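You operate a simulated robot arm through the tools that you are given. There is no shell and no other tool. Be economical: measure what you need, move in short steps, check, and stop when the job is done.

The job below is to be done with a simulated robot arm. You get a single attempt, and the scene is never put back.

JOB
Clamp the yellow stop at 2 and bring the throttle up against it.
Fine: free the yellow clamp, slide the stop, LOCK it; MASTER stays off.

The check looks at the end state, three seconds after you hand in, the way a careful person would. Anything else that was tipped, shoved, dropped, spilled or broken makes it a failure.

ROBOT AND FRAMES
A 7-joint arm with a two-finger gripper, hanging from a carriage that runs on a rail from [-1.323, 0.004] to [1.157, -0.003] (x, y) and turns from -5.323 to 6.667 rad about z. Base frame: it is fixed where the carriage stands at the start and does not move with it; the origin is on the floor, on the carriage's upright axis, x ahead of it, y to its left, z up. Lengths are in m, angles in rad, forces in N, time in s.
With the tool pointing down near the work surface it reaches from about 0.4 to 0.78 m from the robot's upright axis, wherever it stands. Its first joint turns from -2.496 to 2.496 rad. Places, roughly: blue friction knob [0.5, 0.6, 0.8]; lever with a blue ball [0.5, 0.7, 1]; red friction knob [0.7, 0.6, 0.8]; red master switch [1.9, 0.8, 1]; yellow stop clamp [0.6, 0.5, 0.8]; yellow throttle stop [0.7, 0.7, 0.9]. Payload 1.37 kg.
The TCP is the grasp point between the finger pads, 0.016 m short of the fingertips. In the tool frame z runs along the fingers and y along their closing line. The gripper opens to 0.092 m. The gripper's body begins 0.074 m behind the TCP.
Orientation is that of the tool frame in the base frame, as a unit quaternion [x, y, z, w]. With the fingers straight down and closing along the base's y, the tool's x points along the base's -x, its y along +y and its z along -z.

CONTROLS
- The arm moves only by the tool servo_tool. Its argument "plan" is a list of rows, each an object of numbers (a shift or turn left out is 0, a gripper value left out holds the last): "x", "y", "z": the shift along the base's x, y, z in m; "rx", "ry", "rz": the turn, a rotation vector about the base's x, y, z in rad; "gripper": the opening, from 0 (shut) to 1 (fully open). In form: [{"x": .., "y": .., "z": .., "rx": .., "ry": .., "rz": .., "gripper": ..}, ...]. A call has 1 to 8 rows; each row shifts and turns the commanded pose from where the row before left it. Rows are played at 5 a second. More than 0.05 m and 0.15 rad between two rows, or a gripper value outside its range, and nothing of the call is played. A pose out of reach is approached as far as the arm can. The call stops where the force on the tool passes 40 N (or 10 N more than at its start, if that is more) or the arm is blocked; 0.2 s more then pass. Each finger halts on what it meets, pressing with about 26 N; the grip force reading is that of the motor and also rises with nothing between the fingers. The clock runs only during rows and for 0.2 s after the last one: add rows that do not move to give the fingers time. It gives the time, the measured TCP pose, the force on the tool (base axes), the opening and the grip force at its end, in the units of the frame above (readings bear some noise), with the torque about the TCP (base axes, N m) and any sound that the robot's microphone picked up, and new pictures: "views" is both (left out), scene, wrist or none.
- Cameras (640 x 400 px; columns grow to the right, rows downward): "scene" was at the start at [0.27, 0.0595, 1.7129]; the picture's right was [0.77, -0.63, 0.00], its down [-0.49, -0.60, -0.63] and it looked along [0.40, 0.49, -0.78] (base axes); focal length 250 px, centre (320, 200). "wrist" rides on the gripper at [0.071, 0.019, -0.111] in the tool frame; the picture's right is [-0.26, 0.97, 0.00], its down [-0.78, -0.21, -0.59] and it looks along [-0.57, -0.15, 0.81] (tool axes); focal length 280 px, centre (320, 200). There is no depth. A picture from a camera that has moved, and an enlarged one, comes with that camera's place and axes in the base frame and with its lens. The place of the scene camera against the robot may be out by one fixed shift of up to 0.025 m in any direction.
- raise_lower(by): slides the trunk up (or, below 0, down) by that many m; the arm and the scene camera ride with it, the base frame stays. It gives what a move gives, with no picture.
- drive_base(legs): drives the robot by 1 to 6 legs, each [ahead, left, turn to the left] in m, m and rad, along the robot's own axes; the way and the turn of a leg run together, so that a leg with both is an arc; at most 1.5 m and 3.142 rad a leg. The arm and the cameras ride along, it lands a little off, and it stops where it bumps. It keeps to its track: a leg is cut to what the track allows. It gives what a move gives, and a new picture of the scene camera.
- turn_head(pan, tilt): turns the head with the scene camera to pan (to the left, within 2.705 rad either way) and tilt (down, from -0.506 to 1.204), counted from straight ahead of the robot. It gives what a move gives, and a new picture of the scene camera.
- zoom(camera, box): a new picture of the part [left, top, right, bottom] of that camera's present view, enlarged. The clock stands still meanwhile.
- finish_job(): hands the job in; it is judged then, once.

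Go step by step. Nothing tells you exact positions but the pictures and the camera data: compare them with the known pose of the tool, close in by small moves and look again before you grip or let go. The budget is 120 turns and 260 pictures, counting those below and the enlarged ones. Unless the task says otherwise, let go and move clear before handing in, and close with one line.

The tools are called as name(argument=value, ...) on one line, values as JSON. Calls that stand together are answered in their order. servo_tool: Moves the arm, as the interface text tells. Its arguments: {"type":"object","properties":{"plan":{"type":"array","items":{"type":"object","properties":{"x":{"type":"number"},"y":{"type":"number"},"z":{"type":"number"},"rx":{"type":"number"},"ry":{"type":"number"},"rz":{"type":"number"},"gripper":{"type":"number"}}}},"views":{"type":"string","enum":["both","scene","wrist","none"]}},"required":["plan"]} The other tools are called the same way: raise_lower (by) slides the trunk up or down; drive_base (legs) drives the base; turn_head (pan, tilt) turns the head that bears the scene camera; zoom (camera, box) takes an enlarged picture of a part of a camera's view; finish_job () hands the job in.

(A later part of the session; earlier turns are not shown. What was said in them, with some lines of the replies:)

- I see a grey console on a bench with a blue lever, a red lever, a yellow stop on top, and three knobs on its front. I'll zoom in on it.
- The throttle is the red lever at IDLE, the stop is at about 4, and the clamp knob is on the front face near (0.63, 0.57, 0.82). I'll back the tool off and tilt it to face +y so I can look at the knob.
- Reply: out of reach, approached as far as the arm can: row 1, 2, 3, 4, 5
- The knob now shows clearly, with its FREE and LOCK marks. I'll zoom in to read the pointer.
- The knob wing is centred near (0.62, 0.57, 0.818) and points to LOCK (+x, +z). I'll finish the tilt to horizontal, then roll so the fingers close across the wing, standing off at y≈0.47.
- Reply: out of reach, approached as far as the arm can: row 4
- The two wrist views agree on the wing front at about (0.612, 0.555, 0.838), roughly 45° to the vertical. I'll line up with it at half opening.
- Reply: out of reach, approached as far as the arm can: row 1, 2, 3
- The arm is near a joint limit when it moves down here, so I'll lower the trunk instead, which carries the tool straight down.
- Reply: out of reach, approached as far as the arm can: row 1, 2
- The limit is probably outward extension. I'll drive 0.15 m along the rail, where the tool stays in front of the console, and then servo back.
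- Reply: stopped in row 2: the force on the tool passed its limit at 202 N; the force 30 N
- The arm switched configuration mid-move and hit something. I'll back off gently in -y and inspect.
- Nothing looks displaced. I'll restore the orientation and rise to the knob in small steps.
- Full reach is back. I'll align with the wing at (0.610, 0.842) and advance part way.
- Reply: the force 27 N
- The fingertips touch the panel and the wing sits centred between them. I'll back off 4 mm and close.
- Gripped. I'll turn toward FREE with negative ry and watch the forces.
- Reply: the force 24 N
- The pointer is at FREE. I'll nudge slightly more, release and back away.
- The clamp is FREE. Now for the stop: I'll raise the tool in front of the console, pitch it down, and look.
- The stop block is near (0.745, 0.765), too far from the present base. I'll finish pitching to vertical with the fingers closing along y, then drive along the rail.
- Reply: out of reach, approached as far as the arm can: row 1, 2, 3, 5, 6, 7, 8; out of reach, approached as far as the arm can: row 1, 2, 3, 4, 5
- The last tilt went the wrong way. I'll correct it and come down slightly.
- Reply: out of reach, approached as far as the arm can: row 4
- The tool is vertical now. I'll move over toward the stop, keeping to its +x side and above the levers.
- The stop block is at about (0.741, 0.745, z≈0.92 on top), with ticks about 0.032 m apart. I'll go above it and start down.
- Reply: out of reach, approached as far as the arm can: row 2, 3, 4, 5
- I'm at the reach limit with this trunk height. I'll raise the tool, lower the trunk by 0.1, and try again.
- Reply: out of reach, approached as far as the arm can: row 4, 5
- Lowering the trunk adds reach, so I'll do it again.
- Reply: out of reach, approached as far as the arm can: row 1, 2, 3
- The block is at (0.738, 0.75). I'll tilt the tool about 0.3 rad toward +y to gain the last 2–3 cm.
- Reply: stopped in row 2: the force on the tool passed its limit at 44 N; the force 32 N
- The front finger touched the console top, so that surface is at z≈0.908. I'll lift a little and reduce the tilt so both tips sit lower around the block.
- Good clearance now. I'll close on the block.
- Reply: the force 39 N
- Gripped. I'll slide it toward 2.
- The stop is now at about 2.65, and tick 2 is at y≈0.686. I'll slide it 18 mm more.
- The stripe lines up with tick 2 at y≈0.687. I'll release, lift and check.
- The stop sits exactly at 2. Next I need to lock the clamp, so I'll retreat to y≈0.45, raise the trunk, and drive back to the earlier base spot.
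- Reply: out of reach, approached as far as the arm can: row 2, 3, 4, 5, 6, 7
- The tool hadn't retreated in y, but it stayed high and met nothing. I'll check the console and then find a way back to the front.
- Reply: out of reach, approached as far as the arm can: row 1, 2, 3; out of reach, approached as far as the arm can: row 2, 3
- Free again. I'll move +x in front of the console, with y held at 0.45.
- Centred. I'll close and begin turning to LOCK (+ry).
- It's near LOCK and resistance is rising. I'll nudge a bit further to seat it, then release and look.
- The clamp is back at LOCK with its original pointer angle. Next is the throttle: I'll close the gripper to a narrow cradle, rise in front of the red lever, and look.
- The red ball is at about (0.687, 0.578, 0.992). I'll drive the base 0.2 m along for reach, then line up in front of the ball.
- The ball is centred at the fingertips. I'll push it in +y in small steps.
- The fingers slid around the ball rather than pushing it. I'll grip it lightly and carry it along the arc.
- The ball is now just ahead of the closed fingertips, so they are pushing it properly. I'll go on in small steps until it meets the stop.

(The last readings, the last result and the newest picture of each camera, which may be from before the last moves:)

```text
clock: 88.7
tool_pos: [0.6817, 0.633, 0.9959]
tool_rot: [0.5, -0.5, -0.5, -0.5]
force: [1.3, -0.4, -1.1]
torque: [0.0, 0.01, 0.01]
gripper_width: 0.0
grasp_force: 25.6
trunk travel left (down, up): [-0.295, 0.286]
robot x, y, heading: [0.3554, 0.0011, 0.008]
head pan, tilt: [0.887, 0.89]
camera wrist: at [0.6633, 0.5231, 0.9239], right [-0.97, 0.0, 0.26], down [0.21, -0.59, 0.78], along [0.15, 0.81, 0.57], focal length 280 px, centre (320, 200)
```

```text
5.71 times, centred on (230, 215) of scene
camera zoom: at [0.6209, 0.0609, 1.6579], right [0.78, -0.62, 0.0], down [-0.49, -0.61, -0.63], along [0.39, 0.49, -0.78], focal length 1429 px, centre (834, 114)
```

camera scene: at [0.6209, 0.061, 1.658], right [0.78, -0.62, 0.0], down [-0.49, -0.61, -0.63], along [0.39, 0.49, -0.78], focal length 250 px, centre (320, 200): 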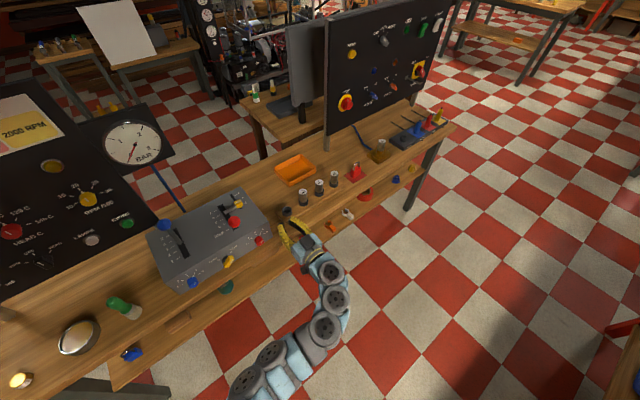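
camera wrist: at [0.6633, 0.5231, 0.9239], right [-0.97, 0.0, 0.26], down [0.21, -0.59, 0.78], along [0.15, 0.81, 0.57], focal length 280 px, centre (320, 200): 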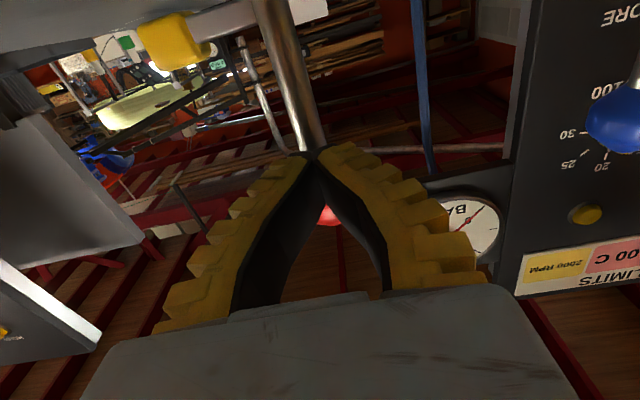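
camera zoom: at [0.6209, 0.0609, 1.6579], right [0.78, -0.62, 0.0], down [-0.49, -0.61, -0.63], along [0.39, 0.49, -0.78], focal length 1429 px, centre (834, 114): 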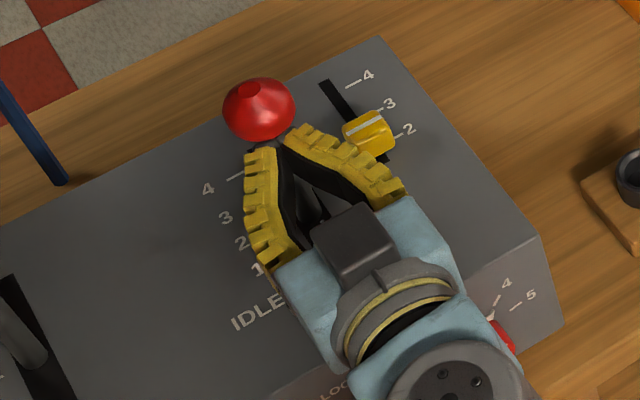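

servo_tool(plan=[{"y": 0.006}, {"y": 0.006}, {"y": 0.006}, {}], views="wrist")

zoom(camera="scene", box=[180, 180, 280, 250])

```text
clock: 89.7
tool_pos: [0.6826, 0.6486, 0.9931]
tool_rot: [0.501, -0.501, -0.499, -0.5]
force: [4.3, -11.1, -12.7]
torque: [-0.01, 0.04, -0.11]
gripper_width: 0.0059
grasp_force: 27.8
trunk travel left (down, up): [-0.295, 0.286]
robot x, y, heading: [0.3521, -0.0034, 0.007]
head pan, tilt: [0.887, 0.89]
camera wrist: at [0.6641, 0.5377, 0.9225], right [-0.97, 0.0, 0.26], down [0.21, -0.59, 0.78], along [0.15, 0.81, 0.56], focal length 280 px, centre (320, 200)
```

wrist: 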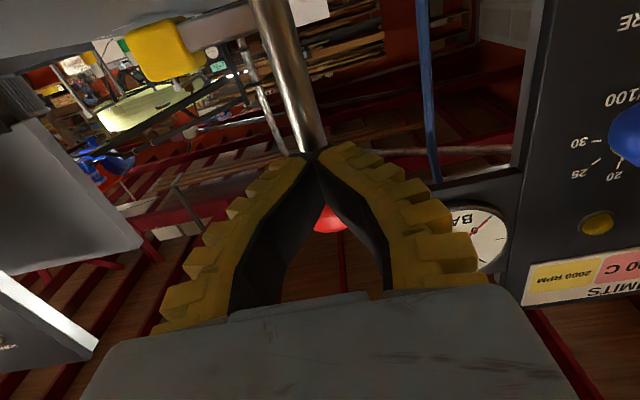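

```text
5.71 times, centred on (230, 215) of scene
camera zoom: at [0.621, 0.0594, 1.6576], right [0.78, -0.63, 0.0], down [-0.49, -0.61, -0.63], along [0.39, 0.49, -0.78], focal length 1429 px, centre (834, 114)
```

zoom: 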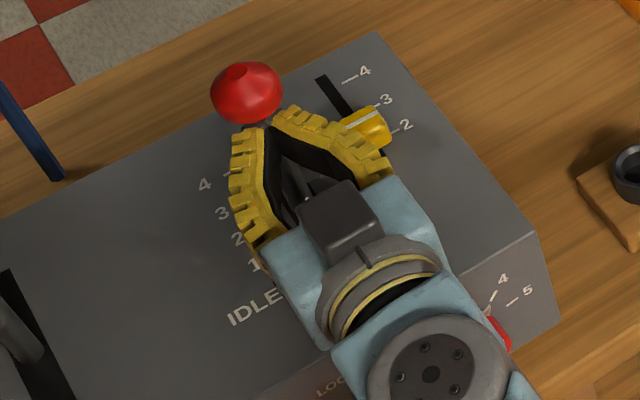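

Resistance has built up (~17 N), consistent with the lever reaching the stop. I'll back off and look at the gap.

servo_tool(plan=[{"y": -0.01}, {"y": -0.03}, {"y": -0.04}, {"y": -0.04}, {"y": -0.04}, {}], views="wrist")

zoom(camera="scene", box=[180, 180, 280, 250])

```text
clock: 91.1
tool_pos: [0.6852, 0.491, 0.9969]
tool_rot: [0.5, -0.5, -0.499, -0.5]
force: [0.2, -0.2, -0.8]
torque: [0.03, 0.01, 0.0]
gripper_width: 0.0
grasp_force: 27.9
trunk travel left (down, up): [-0.295, 0.286]
robot x, y, heading: [0.3534, -0.0004, 0.006]
head pan, tilt: [0.887, 0.89]
camera wrist: at [0.6662, 0.3794, 0.9246], right [-0.97, 0.0, 0.26], down [0.21, -0.59, 0.78], along [0.15, 0.81, 0.57], focal length 280 px, centre (320, 200)
```

wrist: 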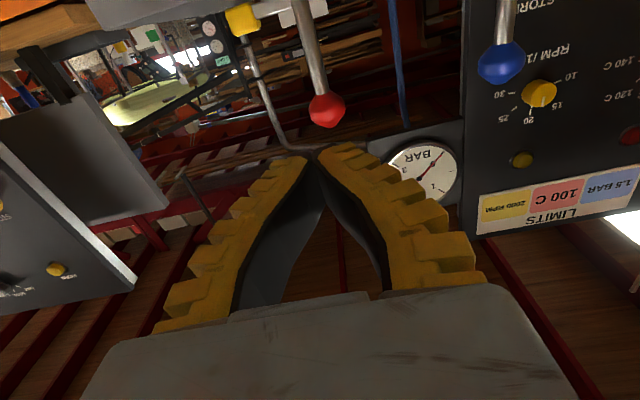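

```text
5.71 times, centred on (230, 215) of scene
camera zoom: at [0.6209, 0.0609, 1.6579], right [0.78, -0.62, 0.0], down [-0.49, -0.61, -0.63], along [0.39, 0.49, -0.78], focal length 1429 px, centre (834, 114)
```

zoom: 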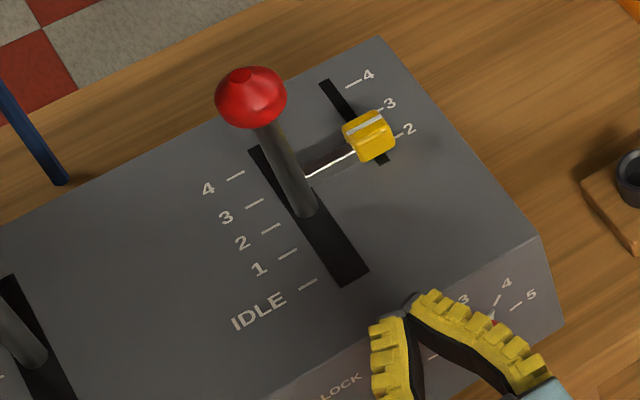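

zoom(camera="scene", box=[216, 188, 252, 222])

zoom(camera="wrist", box=[210, 0, 370, 120])

```text
11.76 times, centred on (234, 205) of scene
camera zoom: at [0.6209, 0.0609, 1.6579], right [0.78, -0.62, 0.0], down [-0.49, -0.61, -0.63], along [0.39, 0.49, -0.78], focal length 2941 px, centre (1332, 141)
```

zoom: 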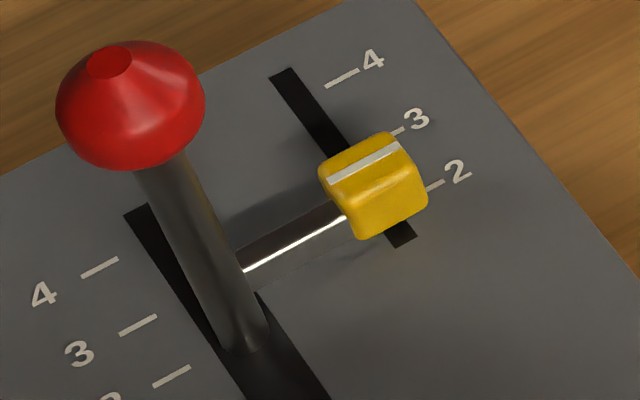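

```text
3.33 times, centred on (290, 60) of wrist
camera zoom: at [0.6662, 0.3794, 0.9246], right [-0.97, 0.0, 0.26], down [0.21, -0.59, 0.78], along [0.15, 0.81, 0.57], focal length 935 px, centre (420, 667)
```

zoom: 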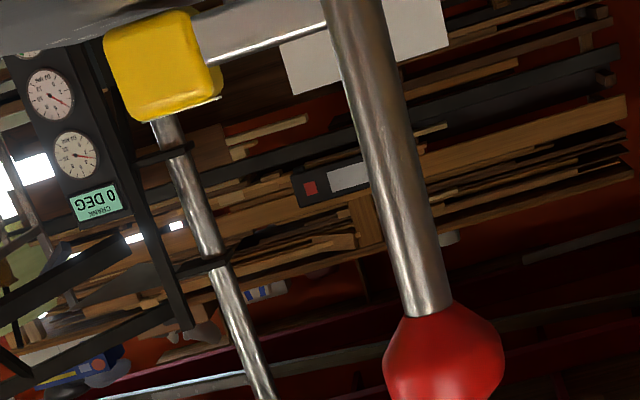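

The lever stands at 2 against the bar, and neither it nor the stop moved when I withdrew. I'll move clear and take a last look at the whole console.

servo_tool(plan=[{"y": -0.015}, {"x": 0.04}, {"x": 0.04}, {"x": 0.04}, {"x": 0.04}, {}], views="none")

zoom(camera="scene", box=[140, 170, 320, 300])

zoom(camera="scene", box=[200, 230, 260, 275])

```text
clock: 92.5
tool_pos: [0.8436, 0.4789, 0.9972]
tool_rot: [-0.5, 0.5, 0.499, 0.5]
force: [0.3, -0.5, 0.1]
torque: [-0.03, 0.02, 0.04]
gripper_width: 0.0001
grasp_force: 27.9
trunk travel left (down, up): [-0.295, 0.286]
robot x, y, heading: [0.35, -0.0009, 0.004]
head pan, tilt: [0.887, 0.89]
```

```text
3.08 times, centred on (230, 235) of scene
camera zoom: at [0.621, 0.061, 1.658], right [0.78, -0.62, 0.0], down [-0.49, -0.61, -0.63], along [0.39, 0.49, -0.78], focal length 769 px, centre (597, 92)
```

zoom: 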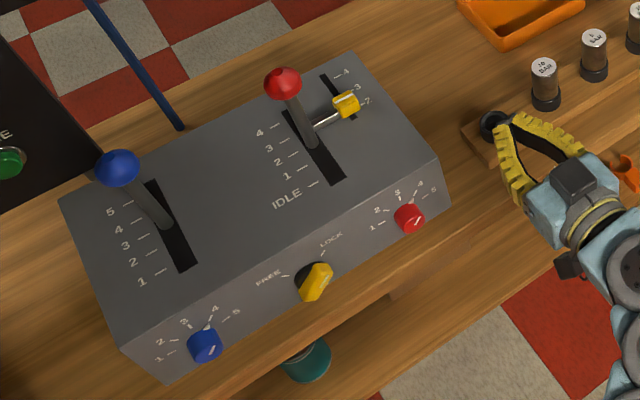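

```text
8.89 times, centred on (230, 252) of scene
camera zoom: at [0.621, 0.061, 1.658], right [0.78, -0.62, 0.0], down [-0.49, -0.61, -0.63], along [0.39, 0.49, -0.78], focal length 2222 px, centre (1120, -267)
```

zoom: 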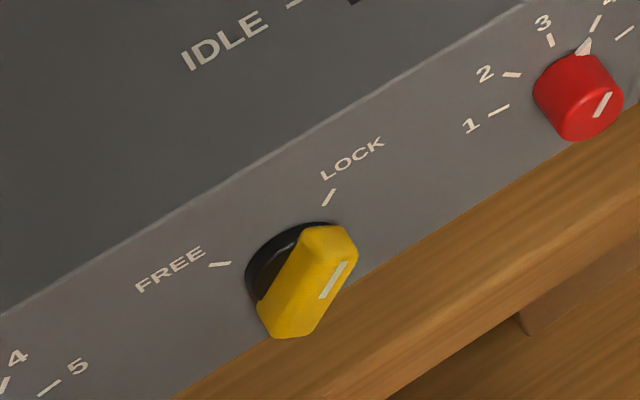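

The clamp is at LOCK, the stop is at 2, the lever rests against it, and the friction knobs and MASTER look untouched. The arm is clear, so I'm handing in.

finish_job()

```text
The job is handed in.
```

The yellow stop is clamped at 2 with its clamp on LOCK, the red throttle lever rests against it, and I never touched MASTER. Early on the arm hit something near the console at about 200 N; pictures afterwards showed nothing out of place.
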